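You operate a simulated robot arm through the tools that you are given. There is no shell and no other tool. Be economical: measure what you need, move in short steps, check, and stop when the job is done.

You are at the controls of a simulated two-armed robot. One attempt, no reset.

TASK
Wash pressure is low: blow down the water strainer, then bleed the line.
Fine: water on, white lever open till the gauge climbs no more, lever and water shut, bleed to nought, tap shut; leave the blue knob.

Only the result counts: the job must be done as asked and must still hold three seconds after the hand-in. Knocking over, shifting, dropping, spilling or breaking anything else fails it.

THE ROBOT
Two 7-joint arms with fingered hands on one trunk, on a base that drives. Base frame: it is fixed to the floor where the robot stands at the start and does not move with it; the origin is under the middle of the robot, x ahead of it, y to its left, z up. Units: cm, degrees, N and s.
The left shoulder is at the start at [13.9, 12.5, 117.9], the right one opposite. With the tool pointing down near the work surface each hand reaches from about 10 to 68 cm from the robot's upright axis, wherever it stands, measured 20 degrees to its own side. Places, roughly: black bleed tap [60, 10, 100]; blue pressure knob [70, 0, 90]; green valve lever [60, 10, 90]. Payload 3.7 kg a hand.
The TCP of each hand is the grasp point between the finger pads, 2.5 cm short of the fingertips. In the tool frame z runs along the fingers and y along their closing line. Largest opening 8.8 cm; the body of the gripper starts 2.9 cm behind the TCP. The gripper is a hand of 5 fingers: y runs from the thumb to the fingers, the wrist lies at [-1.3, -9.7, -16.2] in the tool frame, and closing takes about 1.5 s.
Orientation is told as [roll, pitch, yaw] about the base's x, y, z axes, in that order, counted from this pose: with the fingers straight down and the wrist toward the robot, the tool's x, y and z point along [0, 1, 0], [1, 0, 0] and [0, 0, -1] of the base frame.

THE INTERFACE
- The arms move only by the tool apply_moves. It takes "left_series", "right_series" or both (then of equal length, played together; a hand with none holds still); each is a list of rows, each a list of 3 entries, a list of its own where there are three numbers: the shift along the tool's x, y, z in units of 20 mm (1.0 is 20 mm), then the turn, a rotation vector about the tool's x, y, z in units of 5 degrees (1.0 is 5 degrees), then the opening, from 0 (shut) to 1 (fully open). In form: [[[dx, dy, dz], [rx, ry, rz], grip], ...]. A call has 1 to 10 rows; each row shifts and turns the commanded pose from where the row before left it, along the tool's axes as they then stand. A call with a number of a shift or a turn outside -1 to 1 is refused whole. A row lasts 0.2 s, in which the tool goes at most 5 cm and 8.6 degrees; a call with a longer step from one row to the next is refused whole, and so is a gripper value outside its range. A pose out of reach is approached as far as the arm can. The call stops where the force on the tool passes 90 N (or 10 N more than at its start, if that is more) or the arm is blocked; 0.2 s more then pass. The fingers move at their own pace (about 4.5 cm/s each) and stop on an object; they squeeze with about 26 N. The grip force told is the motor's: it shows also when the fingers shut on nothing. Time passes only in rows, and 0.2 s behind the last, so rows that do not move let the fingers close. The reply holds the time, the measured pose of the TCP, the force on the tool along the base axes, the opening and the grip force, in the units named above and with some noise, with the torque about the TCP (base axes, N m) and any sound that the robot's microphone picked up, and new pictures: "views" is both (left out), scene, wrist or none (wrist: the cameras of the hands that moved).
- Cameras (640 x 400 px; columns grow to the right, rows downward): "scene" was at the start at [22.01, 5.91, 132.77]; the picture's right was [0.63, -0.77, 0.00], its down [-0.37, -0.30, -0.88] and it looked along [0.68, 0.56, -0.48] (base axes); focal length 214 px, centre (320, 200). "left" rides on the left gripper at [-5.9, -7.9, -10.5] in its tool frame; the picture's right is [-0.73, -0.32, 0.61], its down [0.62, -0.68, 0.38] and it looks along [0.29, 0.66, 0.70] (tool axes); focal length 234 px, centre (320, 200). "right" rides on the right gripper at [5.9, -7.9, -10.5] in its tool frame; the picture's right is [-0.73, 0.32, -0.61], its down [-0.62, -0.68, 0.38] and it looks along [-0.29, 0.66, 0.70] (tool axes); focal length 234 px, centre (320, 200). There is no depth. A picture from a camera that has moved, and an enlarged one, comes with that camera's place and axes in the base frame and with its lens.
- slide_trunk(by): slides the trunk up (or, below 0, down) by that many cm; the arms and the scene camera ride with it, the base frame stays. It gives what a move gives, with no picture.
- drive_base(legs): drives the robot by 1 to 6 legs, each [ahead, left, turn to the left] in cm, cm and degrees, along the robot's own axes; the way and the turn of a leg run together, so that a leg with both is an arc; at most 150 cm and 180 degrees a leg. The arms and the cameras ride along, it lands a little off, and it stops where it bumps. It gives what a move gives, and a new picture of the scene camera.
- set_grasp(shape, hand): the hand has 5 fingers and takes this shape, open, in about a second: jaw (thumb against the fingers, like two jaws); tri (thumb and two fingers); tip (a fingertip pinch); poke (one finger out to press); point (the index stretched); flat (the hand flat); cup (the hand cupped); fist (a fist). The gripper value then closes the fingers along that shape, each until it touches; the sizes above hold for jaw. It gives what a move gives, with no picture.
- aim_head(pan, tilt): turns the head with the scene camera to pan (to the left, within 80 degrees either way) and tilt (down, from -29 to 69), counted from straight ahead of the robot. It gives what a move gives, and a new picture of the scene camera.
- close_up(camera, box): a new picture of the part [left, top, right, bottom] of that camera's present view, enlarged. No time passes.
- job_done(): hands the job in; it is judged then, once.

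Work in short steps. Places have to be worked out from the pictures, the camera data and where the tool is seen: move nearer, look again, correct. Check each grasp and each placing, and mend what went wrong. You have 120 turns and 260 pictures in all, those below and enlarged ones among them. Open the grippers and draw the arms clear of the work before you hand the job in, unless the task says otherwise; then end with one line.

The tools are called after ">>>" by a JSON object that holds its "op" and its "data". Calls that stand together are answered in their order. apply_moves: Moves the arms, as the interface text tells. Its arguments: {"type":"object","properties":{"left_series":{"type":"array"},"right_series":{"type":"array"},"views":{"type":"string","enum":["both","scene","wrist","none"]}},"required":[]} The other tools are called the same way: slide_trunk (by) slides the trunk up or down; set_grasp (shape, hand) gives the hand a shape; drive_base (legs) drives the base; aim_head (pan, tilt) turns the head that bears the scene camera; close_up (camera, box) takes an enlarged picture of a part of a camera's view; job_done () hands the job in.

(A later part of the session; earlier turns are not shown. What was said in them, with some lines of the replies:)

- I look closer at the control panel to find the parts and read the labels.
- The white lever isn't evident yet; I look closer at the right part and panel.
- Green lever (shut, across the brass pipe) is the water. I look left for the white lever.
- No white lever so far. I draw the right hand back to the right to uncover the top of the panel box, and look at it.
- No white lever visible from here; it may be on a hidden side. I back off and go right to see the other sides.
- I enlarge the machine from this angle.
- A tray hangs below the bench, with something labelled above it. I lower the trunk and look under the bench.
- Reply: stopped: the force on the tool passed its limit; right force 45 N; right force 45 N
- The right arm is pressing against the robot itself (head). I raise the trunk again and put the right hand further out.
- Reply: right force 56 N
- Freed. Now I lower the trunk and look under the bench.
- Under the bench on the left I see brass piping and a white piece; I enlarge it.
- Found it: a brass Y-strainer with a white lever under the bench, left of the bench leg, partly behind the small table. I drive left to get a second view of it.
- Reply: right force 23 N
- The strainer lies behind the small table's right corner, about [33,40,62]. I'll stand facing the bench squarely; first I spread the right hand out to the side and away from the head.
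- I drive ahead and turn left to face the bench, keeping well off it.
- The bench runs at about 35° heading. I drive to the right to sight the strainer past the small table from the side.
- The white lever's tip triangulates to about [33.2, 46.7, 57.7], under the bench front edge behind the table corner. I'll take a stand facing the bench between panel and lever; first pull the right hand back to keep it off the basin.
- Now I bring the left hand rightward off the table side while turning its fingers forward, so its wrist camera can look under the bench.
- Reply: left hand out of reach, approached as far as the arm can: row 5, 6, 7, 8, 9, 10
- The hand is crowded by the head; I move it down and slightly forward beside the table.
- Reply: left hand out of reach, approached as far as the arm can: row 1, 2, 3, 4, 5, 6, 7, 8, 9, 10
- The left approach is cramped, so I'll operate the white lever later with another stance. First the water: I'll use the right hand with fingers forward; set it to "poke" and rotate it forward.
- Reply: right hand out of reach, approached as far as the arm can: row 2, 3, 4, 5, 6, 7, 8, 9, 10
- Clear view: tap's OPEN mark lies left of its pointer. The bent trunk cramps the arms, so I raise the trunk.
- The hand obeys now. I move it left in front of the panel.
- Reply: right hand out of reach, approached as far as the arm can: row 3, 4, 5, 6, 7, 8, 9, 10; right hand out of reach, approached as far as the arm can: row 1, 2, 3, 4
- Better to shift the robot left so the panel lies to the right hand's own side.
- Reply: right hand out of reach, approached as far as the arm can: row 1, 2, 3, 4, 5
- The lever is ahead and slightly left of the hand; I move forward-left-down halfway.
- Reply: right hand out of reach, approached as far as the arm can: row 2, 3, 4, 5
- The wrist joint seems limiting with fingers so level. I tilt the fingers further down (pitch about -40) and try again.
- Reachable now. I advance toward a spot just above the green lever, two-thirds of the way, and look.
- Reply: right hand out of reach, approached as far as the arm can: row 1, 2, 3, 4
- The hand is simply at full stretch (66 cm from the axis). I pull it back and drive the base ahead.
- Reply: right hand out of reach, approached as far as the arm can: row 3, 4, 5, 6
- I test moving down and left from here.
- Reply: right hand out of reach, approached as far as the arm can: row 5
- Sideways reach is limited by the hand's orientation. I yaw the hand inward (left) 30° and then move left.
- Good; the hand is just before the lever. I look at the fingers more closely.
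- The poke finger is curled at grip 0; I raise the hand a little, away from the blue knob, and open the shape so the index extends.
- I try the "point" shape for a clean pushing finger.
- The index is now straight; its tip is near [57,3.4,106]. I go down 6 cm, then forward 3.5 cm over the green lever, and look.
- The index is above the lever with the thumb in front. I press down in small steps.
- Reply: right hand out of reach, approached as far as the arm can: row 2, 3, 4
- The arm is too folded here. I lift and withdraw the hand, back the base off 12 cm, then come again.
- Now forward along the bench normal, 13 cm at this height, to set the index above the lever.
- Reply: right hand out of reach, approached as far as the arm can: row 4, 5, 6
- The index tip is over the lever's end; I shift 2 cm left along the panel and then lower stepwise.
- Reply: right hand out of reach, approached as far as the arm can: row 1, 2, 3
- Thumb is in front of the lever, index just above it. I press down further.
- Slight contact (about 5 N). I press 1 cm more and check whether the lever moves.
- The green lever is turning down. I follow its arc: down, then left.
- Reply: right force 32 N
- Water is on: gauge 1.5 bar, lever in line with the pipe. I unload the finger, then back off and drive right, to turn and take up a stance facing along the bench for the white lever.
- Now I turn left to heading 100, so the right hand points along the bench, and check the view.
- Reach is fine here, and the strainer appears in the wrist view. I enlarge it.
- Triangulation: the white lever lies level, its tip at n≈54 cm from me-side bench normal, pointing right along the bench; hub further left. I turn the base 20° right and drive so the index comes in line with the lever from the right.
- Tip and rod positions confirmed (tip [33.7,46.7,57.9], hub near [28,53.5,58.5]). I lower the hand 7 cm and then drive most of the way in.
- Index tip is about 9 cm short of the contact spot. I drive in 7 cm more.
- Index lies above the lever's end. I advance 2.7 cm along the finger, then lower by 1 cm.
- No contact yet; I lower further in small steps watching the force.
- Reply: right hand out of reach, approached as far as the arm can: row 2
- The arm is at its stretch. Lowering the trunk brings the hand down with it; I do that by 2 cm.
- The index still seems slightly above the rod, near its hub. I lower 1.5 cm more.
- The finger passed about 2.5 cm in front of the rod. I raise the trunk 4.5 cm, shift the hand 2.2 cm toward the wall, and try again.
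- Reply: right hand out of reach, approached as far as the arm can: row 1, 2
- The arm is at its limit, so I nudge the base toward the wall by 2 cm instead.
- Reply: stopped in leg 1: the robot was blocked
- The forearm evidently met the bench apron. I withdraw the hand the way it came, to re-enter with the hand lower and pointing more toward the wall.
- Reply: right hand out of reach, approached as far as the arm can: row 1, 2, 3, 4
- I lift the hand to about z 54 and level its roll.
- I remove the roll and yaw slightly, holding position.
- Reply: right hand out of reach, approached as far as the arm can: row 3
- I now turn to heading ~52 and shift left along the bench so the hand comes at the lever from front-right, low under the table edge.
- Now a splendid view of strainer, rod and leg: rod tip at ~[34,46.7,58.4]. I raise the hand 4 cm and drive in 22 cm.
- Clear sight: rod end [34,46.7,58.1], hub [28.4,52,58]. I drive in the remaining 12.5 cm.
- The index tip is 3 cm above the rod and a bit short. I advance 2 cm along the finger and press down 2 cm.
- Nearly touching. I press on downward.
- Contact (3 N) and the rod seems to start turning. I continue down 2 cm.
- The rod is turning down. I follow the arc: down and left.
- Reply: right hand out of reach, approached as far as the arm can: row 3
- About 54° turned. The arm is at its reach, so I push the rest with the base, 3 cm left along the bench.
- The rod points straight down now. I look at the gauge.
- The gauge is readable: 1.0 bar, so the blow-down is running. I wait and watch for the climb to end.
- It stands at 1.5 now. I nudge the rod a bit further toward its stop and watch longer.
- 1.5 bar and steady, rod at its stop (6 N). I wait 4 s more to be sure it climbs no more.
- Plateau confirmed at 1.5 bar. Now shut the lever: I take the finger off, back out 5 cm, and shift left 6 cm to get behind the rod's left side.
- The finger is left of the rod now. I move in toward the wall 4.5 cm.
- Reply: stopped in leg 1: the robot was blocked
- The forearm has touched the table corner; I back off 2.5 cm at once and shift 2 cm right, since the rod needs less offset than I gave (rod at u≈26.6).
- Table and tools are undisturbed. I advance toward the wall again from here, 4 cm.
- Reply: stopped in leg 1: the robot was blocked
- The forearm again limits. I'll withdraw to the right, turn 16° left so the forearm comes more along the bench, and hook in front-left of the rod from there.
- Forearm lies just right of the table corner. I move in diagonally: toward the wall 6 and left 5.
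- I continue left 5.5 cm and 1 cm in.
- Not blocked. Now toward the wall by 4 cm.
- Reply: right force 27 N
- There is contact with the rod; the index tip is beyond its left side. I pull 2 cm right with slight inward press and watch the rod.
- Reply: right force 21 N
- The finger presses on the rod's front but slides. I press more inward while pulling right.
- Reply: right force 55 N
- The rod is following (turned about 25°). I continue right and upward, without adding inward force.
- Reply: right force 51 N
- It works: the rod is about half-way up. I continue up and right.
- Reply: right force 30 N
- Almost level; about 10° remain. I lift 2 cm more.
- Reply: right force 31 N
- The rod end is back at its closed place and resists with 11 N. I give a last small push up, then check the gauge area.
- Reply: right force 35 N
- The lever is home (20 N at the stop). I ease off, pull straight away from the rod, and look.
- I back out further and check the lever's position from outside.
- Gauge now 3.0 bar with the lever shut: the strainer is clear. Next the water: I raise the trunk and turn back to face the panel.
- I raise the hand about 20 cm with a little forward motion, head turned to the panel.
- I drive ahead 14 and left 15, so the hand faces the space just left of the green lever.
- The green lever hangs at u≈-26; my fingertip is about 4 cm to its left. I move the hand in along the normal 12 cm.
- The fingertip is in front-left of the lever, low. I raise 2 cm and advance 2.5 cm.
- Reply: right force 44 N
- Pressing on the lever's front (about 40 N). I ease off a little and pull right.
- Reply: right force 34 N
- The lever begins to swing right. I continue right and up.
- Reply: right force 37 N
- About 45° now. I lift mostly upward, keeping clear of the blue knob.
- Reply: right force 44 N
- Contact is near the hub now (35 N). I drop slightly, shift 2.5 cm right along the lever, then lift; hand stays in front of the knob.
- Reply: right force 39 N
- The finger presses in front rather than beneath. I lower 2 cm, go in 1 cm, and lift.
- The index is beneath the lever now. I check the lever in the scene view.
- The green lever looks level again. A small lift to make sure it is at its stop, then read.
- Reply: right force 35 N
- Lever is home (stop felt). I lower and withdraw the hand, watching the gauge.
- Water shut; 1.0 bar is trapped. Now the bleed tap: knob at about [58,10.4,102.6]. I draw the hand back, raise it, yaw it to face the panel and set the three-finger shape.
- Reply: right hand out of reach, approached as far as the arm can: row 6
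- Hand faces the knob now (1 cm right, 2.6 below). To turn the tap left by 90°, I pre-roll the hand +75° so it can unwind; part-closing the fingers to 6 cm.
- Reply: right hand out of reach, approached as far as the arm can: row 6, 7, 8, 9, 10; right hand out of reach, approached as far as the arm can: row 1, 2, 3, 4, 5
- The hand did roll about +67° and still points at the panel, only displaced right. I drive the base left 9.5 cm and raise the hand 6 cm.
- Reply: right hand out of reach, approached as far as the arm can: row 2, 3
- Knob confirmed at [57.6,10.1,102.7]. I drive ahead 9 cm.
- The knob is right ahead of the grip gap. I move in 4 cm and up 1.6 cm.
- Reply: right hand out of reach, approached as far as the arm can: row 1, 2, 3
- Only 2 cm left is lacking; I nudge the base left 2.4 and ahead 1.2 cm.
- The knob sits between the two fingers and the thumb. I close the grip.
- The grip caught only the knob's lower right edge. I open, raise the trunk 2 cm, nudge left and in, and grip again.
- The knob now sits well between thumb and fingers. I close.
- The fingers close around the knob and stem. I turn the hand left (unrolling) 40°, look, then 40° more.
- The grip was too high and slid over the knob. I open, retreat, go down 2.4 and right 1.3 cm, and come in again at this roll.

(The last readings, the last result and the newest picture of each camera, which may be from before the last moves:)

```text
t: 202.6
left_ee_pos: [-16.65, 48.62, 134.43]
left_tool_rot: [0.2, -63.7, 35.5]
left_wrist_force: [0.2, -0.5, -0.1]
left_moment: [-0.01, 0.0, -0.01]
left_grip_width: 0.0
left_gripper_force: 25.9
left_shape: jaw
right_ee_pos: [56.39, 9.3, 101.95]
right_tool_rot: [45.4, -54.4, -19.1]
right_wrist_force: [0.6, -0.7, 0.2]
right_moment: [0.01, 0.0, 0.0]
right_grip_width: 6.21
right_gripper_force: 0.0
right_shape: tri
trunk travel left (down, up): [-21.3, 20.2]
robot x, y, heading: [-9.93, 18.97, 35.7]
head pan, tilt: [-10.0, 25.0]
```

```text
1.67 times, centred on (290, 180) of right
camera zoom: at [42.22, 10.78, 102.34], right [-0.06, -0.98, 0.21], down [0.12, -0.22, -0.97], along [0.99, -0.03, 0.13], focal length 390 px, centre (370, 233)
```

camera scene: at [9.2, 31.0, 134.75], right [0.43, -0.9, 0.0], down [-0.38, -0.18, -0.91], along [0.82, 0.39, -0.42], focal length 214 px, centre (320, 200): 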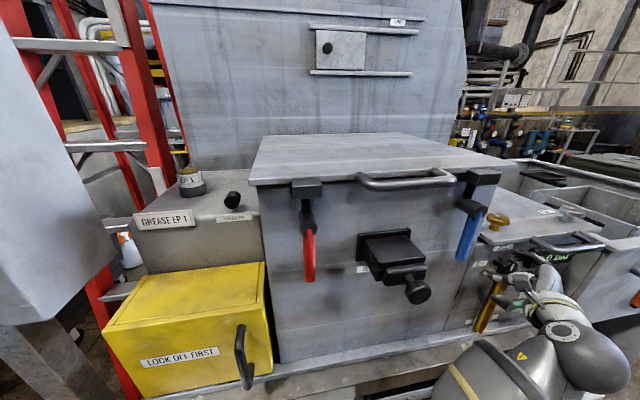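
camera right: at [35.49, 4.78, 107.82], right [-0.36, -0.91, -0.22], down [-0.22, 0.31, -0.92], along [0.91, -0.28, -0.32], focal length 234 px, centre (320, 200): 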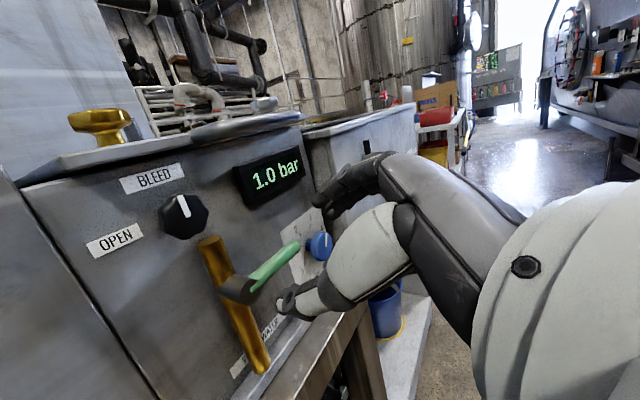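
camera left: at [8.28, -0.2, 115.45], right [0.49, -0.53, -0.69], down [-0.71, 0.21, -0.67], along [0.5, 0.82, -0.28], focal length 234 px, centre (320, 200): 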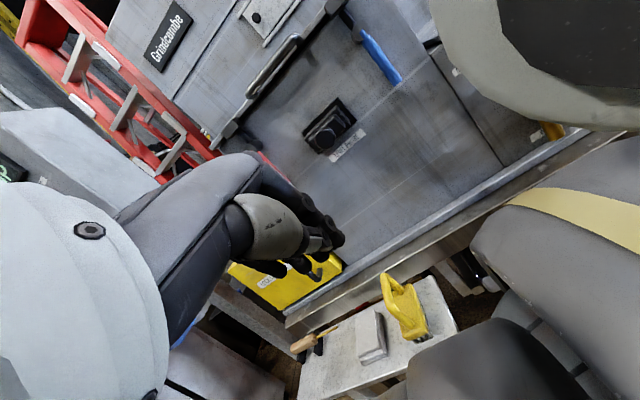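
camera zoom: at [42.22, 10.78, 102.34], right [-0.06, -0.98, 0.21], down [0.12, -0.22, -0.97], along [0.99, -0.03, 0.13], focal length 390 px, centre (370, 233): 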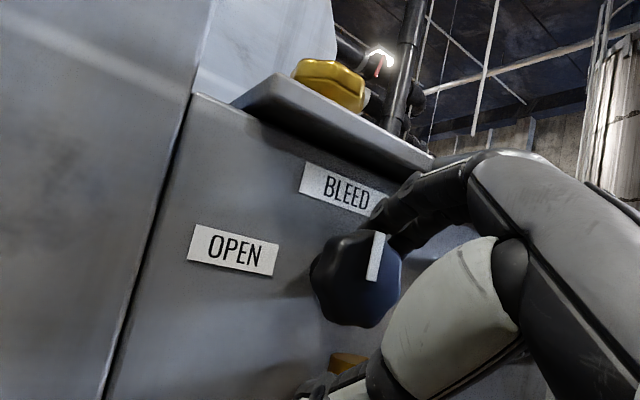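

The knob is now centred between fingers and thumb. I close and turn left 50°.

>>> {"op": "apply_moves", "data": {"right_series": [[[0, 0, 0], [0, 0, 0], 0.3], [[0, 0, 0], [0, 0, 0], 0], [[0, 0, 0], [0, 0, 0], 0], [[0, 0, 0], [0, 0, 0], 0], [[0, 0, 0], [0, 0, 0], 0], [[0, 0, 0], [0, 0, 0], 0]], "views": "none"}}

>>> {"op": "close_up", "data": {"camera": "scene", "box": [440, 220, 600, 330]}}

>>> {"op": "apply_moves", "data": {"right_series": [[[0, 0, 0], [0, 0, -1], 0], [[0, 0, 0], [0, 0, -1], 0], [[0, 0, 0], [0, 0, -1], 0], [[0, 0, 0], [0, 0, -1], 0], [[0, 0, 0], [0, 0, -1], 0], [[0, 0, 0], [0, 0, -1], 0], [[0, 0, 0], [0, 0, -1], 0], [[0, 0, 0], [0, 0, -1], 0], [[0, 0, 0], [0, 0, -1], 0], [[0, 0, 0], [0, 0, -1], 0]], "views": "none"}}

>>> {"op": "close_up", "data": {"camera": "scene", "box": [440, 220, 600, 330]}}

>>> {"op": "close_up", "data": {"camera": "right", "box": [140, 60, 440, 300]}}

```text
t: 204.0
left_ee_pos: [-16.44, 48.77, 134.37]
left_tool_rot: [0.1, -63.6, 35.5]
left_wrist_force: [-0.6, -0.2, -0.6]
left_moment: [-0.02, 0.0, -0.01]
left_grip_width: 0.02
left_gripper_force: 25.6
left_shape: jaw
right_ee_pos: [56.5, 9.44, 101.88]
right_tool_rot: [45.4, -54.3, -18.9]
right_wrist_force: [2.1, 4.0, -1.7]
right_moment: [-0.12, 0.21, 0.13]
right_grip_width: 2.95
right_gripper_force: 25.8
right_shape: tri
trunk travel left (down, up): [-21.3, 20.2]
robot x, y, heading: [-10.08, 18.83, 36.1]
head pan, tilt: [-10.0, 25.0]
```

```text
3.64 times, centred on (520, 275) of scene
camera zoom: at [9.28, 30.97, 134.74], right [0.43, -0.9, 0.0], down [-0.38, -0.18, -0.91], along [0.82, 0.39, -0.42], focal length 780 px, centre (-407, -73)
```

zoom: 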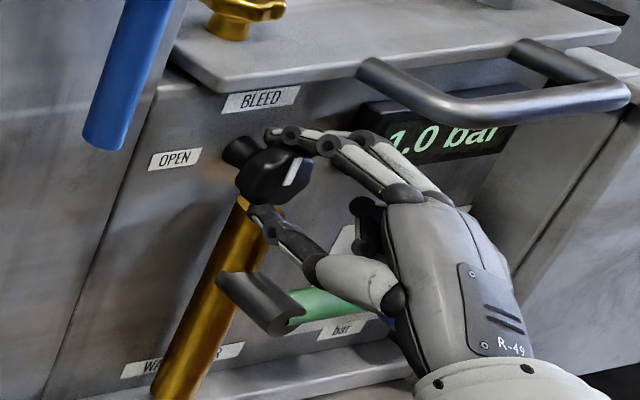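

```text
t: 206.2
left_ee_pos: [-16.63, 48.43, 134.45]
left_tool_rot: [0.4, -63.8, 35.2]
left_wrist_force: [0.2, -0.5, 0.5]
left_moment: [-0.02, 0.01, 0.03]
left_grip_width: 0.02
left_gripper_force: 26.1
left_shape: jaw
right_ee_pos: [56.48, 9.13, 102.09]
right_tool_rot: [-41.1, -57.2, 78.2]
right_wrist_force: [4.2, -18.1, 2.7]
right_moment: [-0.09, 0.35, -0.99]
right_grip_width: 2.74
right_gripper_force: 26.3
right_shape: tri
trunk travel left (down, up): [-21.3, 20.2]
robot x, y, heading: [-10.09, 18.53, 35.7]
head pan, tilt: [-10.0, 25.0]
```

```text
3.64 times, centred on (520, 275) of scene
camera zoom: at [9.25, 30.63, 134.78], right [0.43, -0.9, 0.0], down [-0.38, -0.18, -0.91], along [0.82, 0.39, -0.42], focal length 780 px, centre (-407, -73)
```

zoom: 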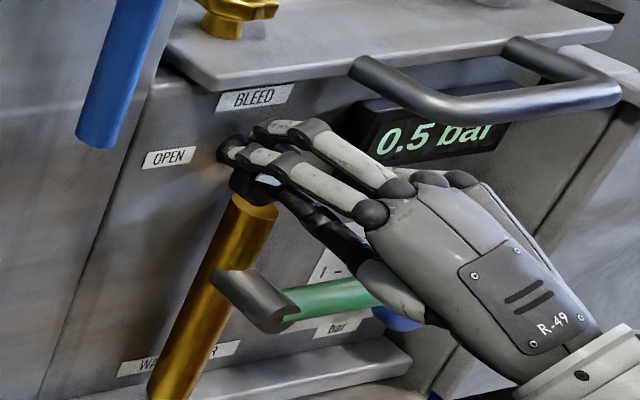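

```text
1.67 times, centred on (290, 180) of right
camera zoom: at [43.85, 3.87, 97.62], right [0.02, -0.63, 0.78], down [0.61, -0.61, -0.51], along [0.79, 0.48, 0.37], focal length 390 px, centre (370, 233)
```

zoom: 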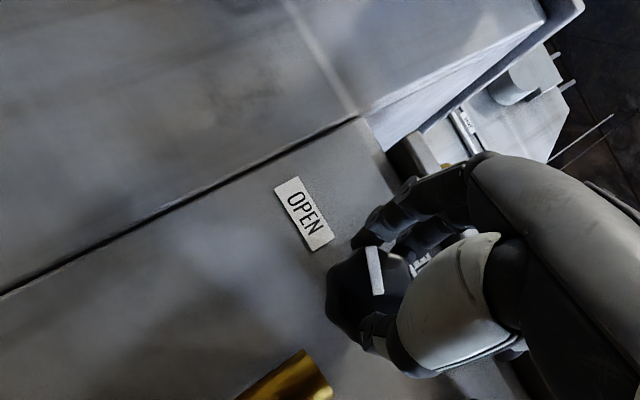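

The tap is open and the gauge falls: 0.5 bar. I hold and wait till it reads nought.

>>> {"op": "apply_moves", "data": {"right_series": [[[0, 0, 0], [0, 0, 0], 0], [[0, 0, 0], [0, 0, 0], 0], [[0, 0, 0], [0, 0, 0], 0], [[0, 0, 0], [0, 0, 0], 0], [[0, 0, 0], [0, 0, 0], 0], [[0, 0, 0], [0, 0, 0], 0], [[0, 0, 0], [0, 0, 0], 0], [[0, 0, 0], [0, 0, 0], 0], [[0, 0, 0], [0, 0, 0], 0], [[0, 0, 0], [0, 0, 0], 0]], "views": "none"}}

>>> {"op": "apply_moves", "data": {"right_series": [[[0, 0, 0], [0, 0, 0], 0], [[0, 0, 0], [0, 0, 0], 0], [[0, 0, 0], [0, 0, 0], 0], [[0, 0, 0], [0, 0, 0], 0], [[0, 0, 0], [0, 0, 0], 0], [[0, 0, 0], [0, 0, 0], 0], [[0, 0, 0], [0, 0, 0], 0], [[0, 0, 0], [0, 0, 0], 0], [[0, 0, 0], [0, 0, 0], 0], [[0, 0, 0], [0, 0, 0], 0]], "views": "none"}}

>>> {"op": "close_up", "data": {"camera": "scene", "box": [440, 220, 600, 330]}}

```text
t: 208.4
left_ee_pos: [-16.7, 48.42, 134.45]
left_tool_rot: [0.4, -63.6, 35.3]
left_wrist_force: [-0.3, -0.3, -0.5]
left_moment: [0.02, -0.01, -0.03]
left_grip_width: 0.0
left_gripper_force: 25.8
left_shape: jaw
right_ee_pos: [56.38, 9.2, 102.11]
right_tool_rot: [-41.0, -57.3, 78.1]
right_wrist_force: [1.5, -18.7, 1.3]
right_moment: [-0.16, 0.31, -0.93]
right_grip_width: 2.63
right_gripper_force: 26.1
right_shape: tri
trunk travel left (down, up): [-21.3, 20.2]
robot x, y, heading: [-10.28, 18.74, 35.6]
head pan, tilt: [-10.0, 25.0]
```

```text
t: 210.6
left_ee_pos: [-16.77, 48.49, 134.26]
left_tool_rot: [0.5, -63.8, 35.3]
left_wrist_force: [-0.2, 0.0, 0.6]
left_moment: [-0.02, 0.03, 0.01]
left_grip_width: 0.01
left_gripper_force: 26.1
left_shape: jaw
right_ee_pos: [56.43, 9.15, 101.99]
right_tool_rot: [-41.1, -57.2, 78.2]
right_wrist_force: [2.0, -17.7, 1.4]
right_moment: [-0.15, 0.31, -0.96]
right_grip_width: 2.65
right_gripper_force: 26.2
right_shape: tri
trunk travel left (down, up): [-21.3, 20.2]
robot x, y, heading: [-10.26, 19.14, 35.8]
head pan, tilt: [-10.0, 25.0]
```

```text
3.64 times, centred on (520, 275) of scene
camera zoom: at [9.23, 30.66, 134.78], right [0.43, -0.9, 0.0], down [-0.38, -0.18, -0.91], along [0.82, 0.39, -0.42], focal length 780 px, centre (-407, -73)
```

zoom: 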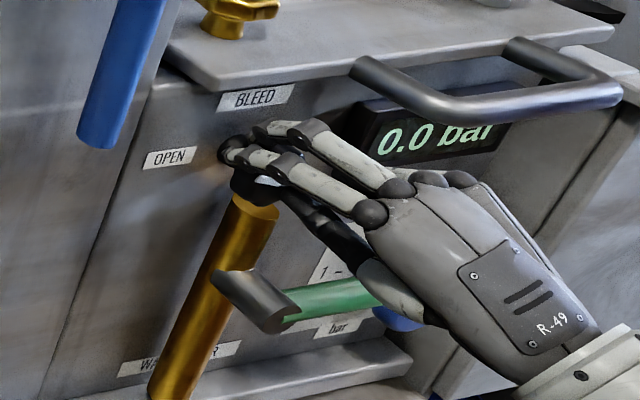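

The gauge reads 0.0 bar. Now I turn the tap back to shut, 55° the other way, and look at the pointer.

>>> {"op": "apply_moves", "data": {"right_series": [[[0, 0, 0], [0, 0, 1], 0], [[0, 0, 0], [0, 0, 1], 0], [[0, 0, 0], [0, 0, 1], 0], [[0, 0, 0], [0, 0, 1], 0], [[0, 0, 0], [0, 0, 1], 0], [[0, 0, 0], [0, 0, 1], 0], [[0, 0, 0], [0, 0, 1], 0], [[0, 0, 0], [0, 0, 1], 0], [[0, 0, 0], [0, 0, 1], 0], [[0, 0, 0], [0, 0, 1], 0]], "views": "none"}}

>>> {"op": "apply_moves", "data": {"right_series": [[[0, 0, 0], [0, 0, 1], 0], [[0, 0, 0], [0, 0, 0.6], 0], [[0, 0, 0], [0, 0, 0], 0]], "views": "none"}}

>>> {"op": "close_up", "data": {"camera": "scene", "box": [440, 220, 600, 330]}}

>>> {"op": "close_up", "data": {"camera": "right", "box": [140, 60, 440, 300]}}

```text
t: 212.8
left_ee_pos: [-16.79, 48.96, 134.36]
left_tool_rot: [0.0, -63.5, 35.7]
left_wrist_force: [-0.2, 0.9, 0.8]
left_moment: [0.0, 0.01, 0.0]
left_grip_width: 0.0
left_gripper_force: 26.1
left_shape: jaw
right_ee_pos: [56.3, 9.55, 102.17]
right_tool_rot: [45.4, -54.5, -18.9]
right_wrist_force: [-3.1, 13.1, 5.6]
right_moment: [-0.39, 0.34, 0.6]
right_grip_width: 2.63
right_gripper_force: 26.4
right_shape: tri
trunk travel left (down, up): [-21.3, 20.2]
robot x, y, heading: [-9.81, 18.96, 35.7]
head pan, tilt: [-10.0, 25.0]
```

```text
t: 213.6
left_ee_pos: [-16.75, 48.97, 134.39]
left_tool_rot: [-0.1, -63.5, 35.8]
left_wrist_force: [0.1, 0.1, 0.1]
left_moment: [0.01, -0.01, 0.0]
left_grip_width: 0.0
left_gripper_force: 26.2
left_shape: jaw
right_ee_pos: [56.18, 9.54, 102.25]
right_tool_rot: [52.0, -48.5, -27.4]
right_wrist_force: [-4.6, 18.6, 7.7]
right_moment: [-0.49, 0.38, 0.92]
right_grip_width: 2.69
right_gripper_force: 25.8
right_shape: tri
trunk travel left (down, up): [-21.3, 20.2]
robot x, y, heading: [-9.66, 18.76, 36.1]
head pan, tilt: [-10.0, 25.0]
```

```text
3.64 times, centred on (520, 275) of scene
camera zoom: at [9.06, 31.19, 134.76], right [0.43, -0.9, 0.0], down [-0.38, -0.19, -0.91], along [0.82, 0.39, -0.42], focal length 780 px, centre (-407, -73)
```

zoom: 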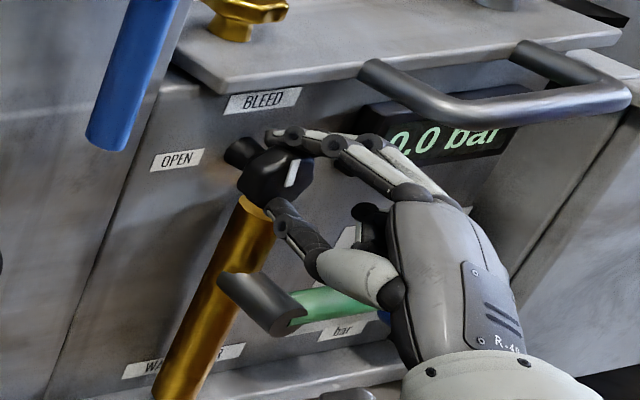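

```text
1.67 times, centred on (290, 180) of right
camera zoom: at [42.14, 11.73, 103.72], right [-0.1, -0.99, 0.11], down [0.05, -0.12, -0.99], along [0.99, -0.1, 0.06], focal length 390 px, centre (370, 233)
```

zoom: 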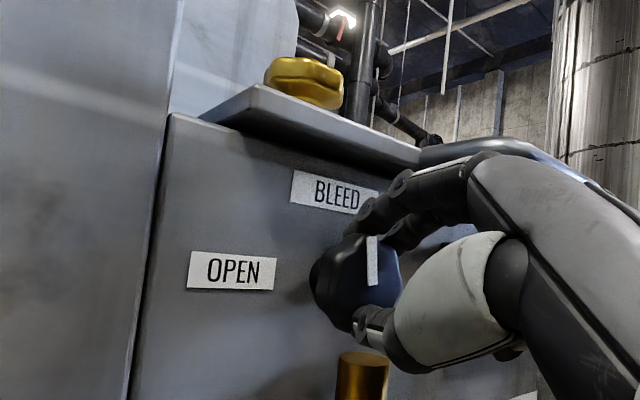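

The pointer is upright again and at its stop. I open the fingers part-way, pull straight back, then back the base off and look.

>>> {"op": "apply_moves", "data": {"right_series": [[[0, 0, 0], [0, 0, -0.5], 0.55], [[0, 0, 0], [0, 0, 0], 0.55], [[0, 0, 0], [0, 0, 0], 0.55], [[0, 0, 0], [0, 0, 0], 0.55], [[0, 0, 0], [0, 0, 0], 0.55], [[-0.24, -0.32, -0.9], [0, 0, 0], 0.55], [[-0.24, -0.32, -0.9], [0, 0, 0], 0.55], [[-0.24, -0.32, -0.9], [0, 0, 0], 0.55]], "views": "none"}}

>>> {"op": "drive_base", "data": {"legs": [[-18, 0, 0]]}}

>>> {"op": "close_up", "data": {"camera": "scene", "box": [400, 180, 560, 300]}}

```text
t: 215.4
left_ee_pos: [-16.68, 48.69, 134.45]
left_tool_rot: [0.1, -63.7, 35.5]
left_wrist_force: [0.4, 0.0, 1.1]
left_moment: [0.03, -0.02, 0.02]
left_grip_width: 0.0
left_gripper_force: 25.6
left_shape: jaw
right_ee_pos: [51.47, 5.98, 102.07]
right_tool_rot: [50.3, -50.3, -25.1]
right_wrist_force: [-0.8, -0.6, 0.1]
right_moment: [0.01, 0.02, -0.03]
right_grip_width: 4.86
right_gripper_force: 0.1
right_shape: tri
trunk travel left (down, up): [-21.3, 20.2]
robot x, y, heading: [-10.21, 18.61, 35.8]
head pan, tilt: [-10.0, 25.0]
```

```text
t: 216.9
left_ee_pos: [-31.23, 38.13, 134.48]
left_tool_rot: [0.3, -63.7, 35.6]
left_wrist_force: [-0.5, 0.0, 0.2]
left_moment: [0.01, 0.01, 0.0]
left_grip_width: 0.0
left_gripper_force: 26.4
left_shape: jaw
right_ee_pos: [36.8, -4.45, 102.2]
right_tool_rot: [50.3, -50.3, -25.2]
right_wrist_force: [-0.4, -0.1, 0.6]
right_moment: [-0.01, 0.01, 0.03]
right_grip_width: 4.81
right_gripper_force: 0.1
right_shape: tri
trunk travel left (down, up): [-21.3, 20.2]
robot x, y, heading: [-24.8, 8.34, 35.9]
head pan, tilt: [-10.0, 25.0]
camera scene: at [-5.46, 20.36, 134.77], right [0.44, -0.9, 0.0], down [-0.38, -0.18, -0.91], along [0.82, 0.4, -0.42], focal length 214 px, centre (320, 200)
```

scene: 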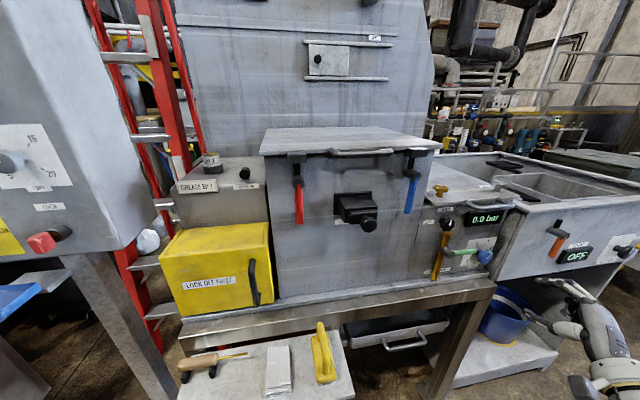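

```text
3.33 times, centred on (480, 240) of scene
camera zoom: at [-5.46, 20.36, 134.77], right [0.44, -0.9, 0.0], down [-0.38, -0.18, -0.91], along [0.82, 0.4, -0.42], focal length 715 px, centre (-213, 67)
```

zoom: 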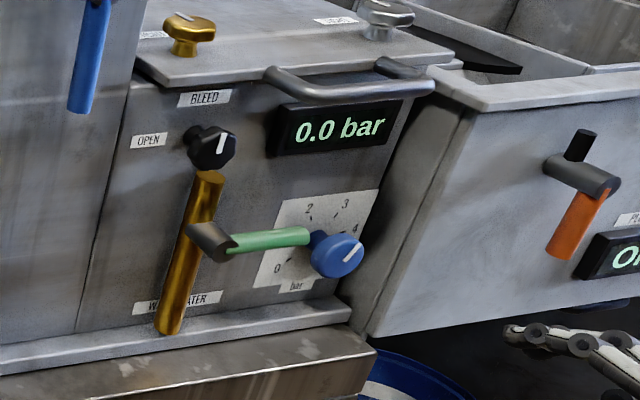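

Everything stands right: 0.0 bar, green lever across, tap pointer upright, blue knob unturned. I open both hands fully, clear of the work.

>>> {"op": "apply_moves", "data": {"left_series": [[[0, 0, 0], [0, 0, 0], 1], [[0, 0, 0], [0, 0, 0], 1], [[0, 0, 0], [0, 0, 0], 1], [[0, 0, 0], [0, 0, 0], 1], [[0, 0, 0], [0, 0, 0], 1], [[0, 0, 0], [0, 0, 0], 1]], "right_series": [[[0, 0, 0], [0, 0, 0], 1], [[0, 0, 0], [0, 0, 0], 1], [[0, 0, 0], [0, 0, 0], 1], [[0, 0, 0], [0, 0, 0], 1], [[0, 0, 0], [0, 0, 0], 1], [[0, 0, 0], [0, 0, 0], 1]], "views": "none"}}

>>> {"op": "close_up", "data": {"camera": "scene", "box": [420, 190, 520, 260]}}

```text
t: 218.3
left_ee_pos: [-31.32, 38.23, 134.34]
left_tool_rot: [0.3, -63.6, 35.6]
left_wrist_force: [-0.4, 0.5, 0.5]
left_moment: [-0.02, -0.03, -0.04]
left_grip_width: 8.76
left_gripper_force: 0.0
left_shape: jaw
right_ee_pos: [36.91, -4.54, 102.02]
right_tool_rot: [50.3, -50.4, -25.1]
right_wrist_force: [-0.4, -0.4, -1.2]
right_moment: [-0.03, -0.02, 0.03]
right_grip_width: 8.77
right_gripper_force: 0.1
right_shape: tri
trunk travel left (down, up): [-21.3, 20.2]
robot x, y, heading: [-24.76, 8.35, 35.9]
head pan, tilt: [-10.0, 25.0]
```

```text
5.71 times, centred on (470, 225) of scene
camera zoom: at [-5.39, 20.41, 134.76], right [0.44, -0.9, 0.0], down [-0.38, -0.18, -0.91], along [0.82, 0.4, -0.42], focal length 1226 px, centre (-537, 57)
```

zoom: 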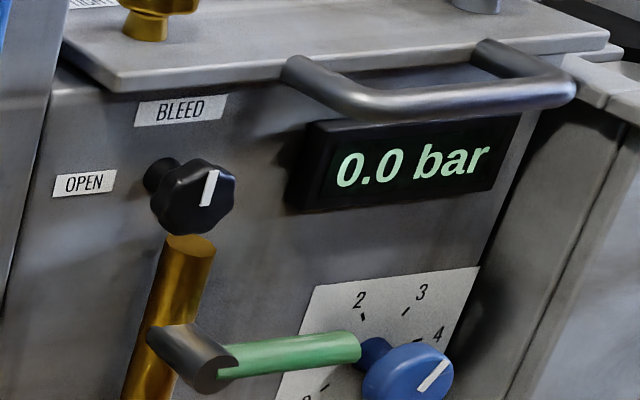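

All is in its end state and steady; I hand the job in.

>>> {"op": "job_done", "data": {}}

```text
The job is handed in.
```

The strainer is blown down and the line bled: gauge at 0.0 bar, white lever, water and bleed tap shut, blue knob untouched. With the white lever open the gauge levelled off at 1.5 bar; it read 3.0 bar once that was shut with the water still on. My forearm bumped the small table's corner twice while working the white lever, but the table and the tools on it look undisturbed.
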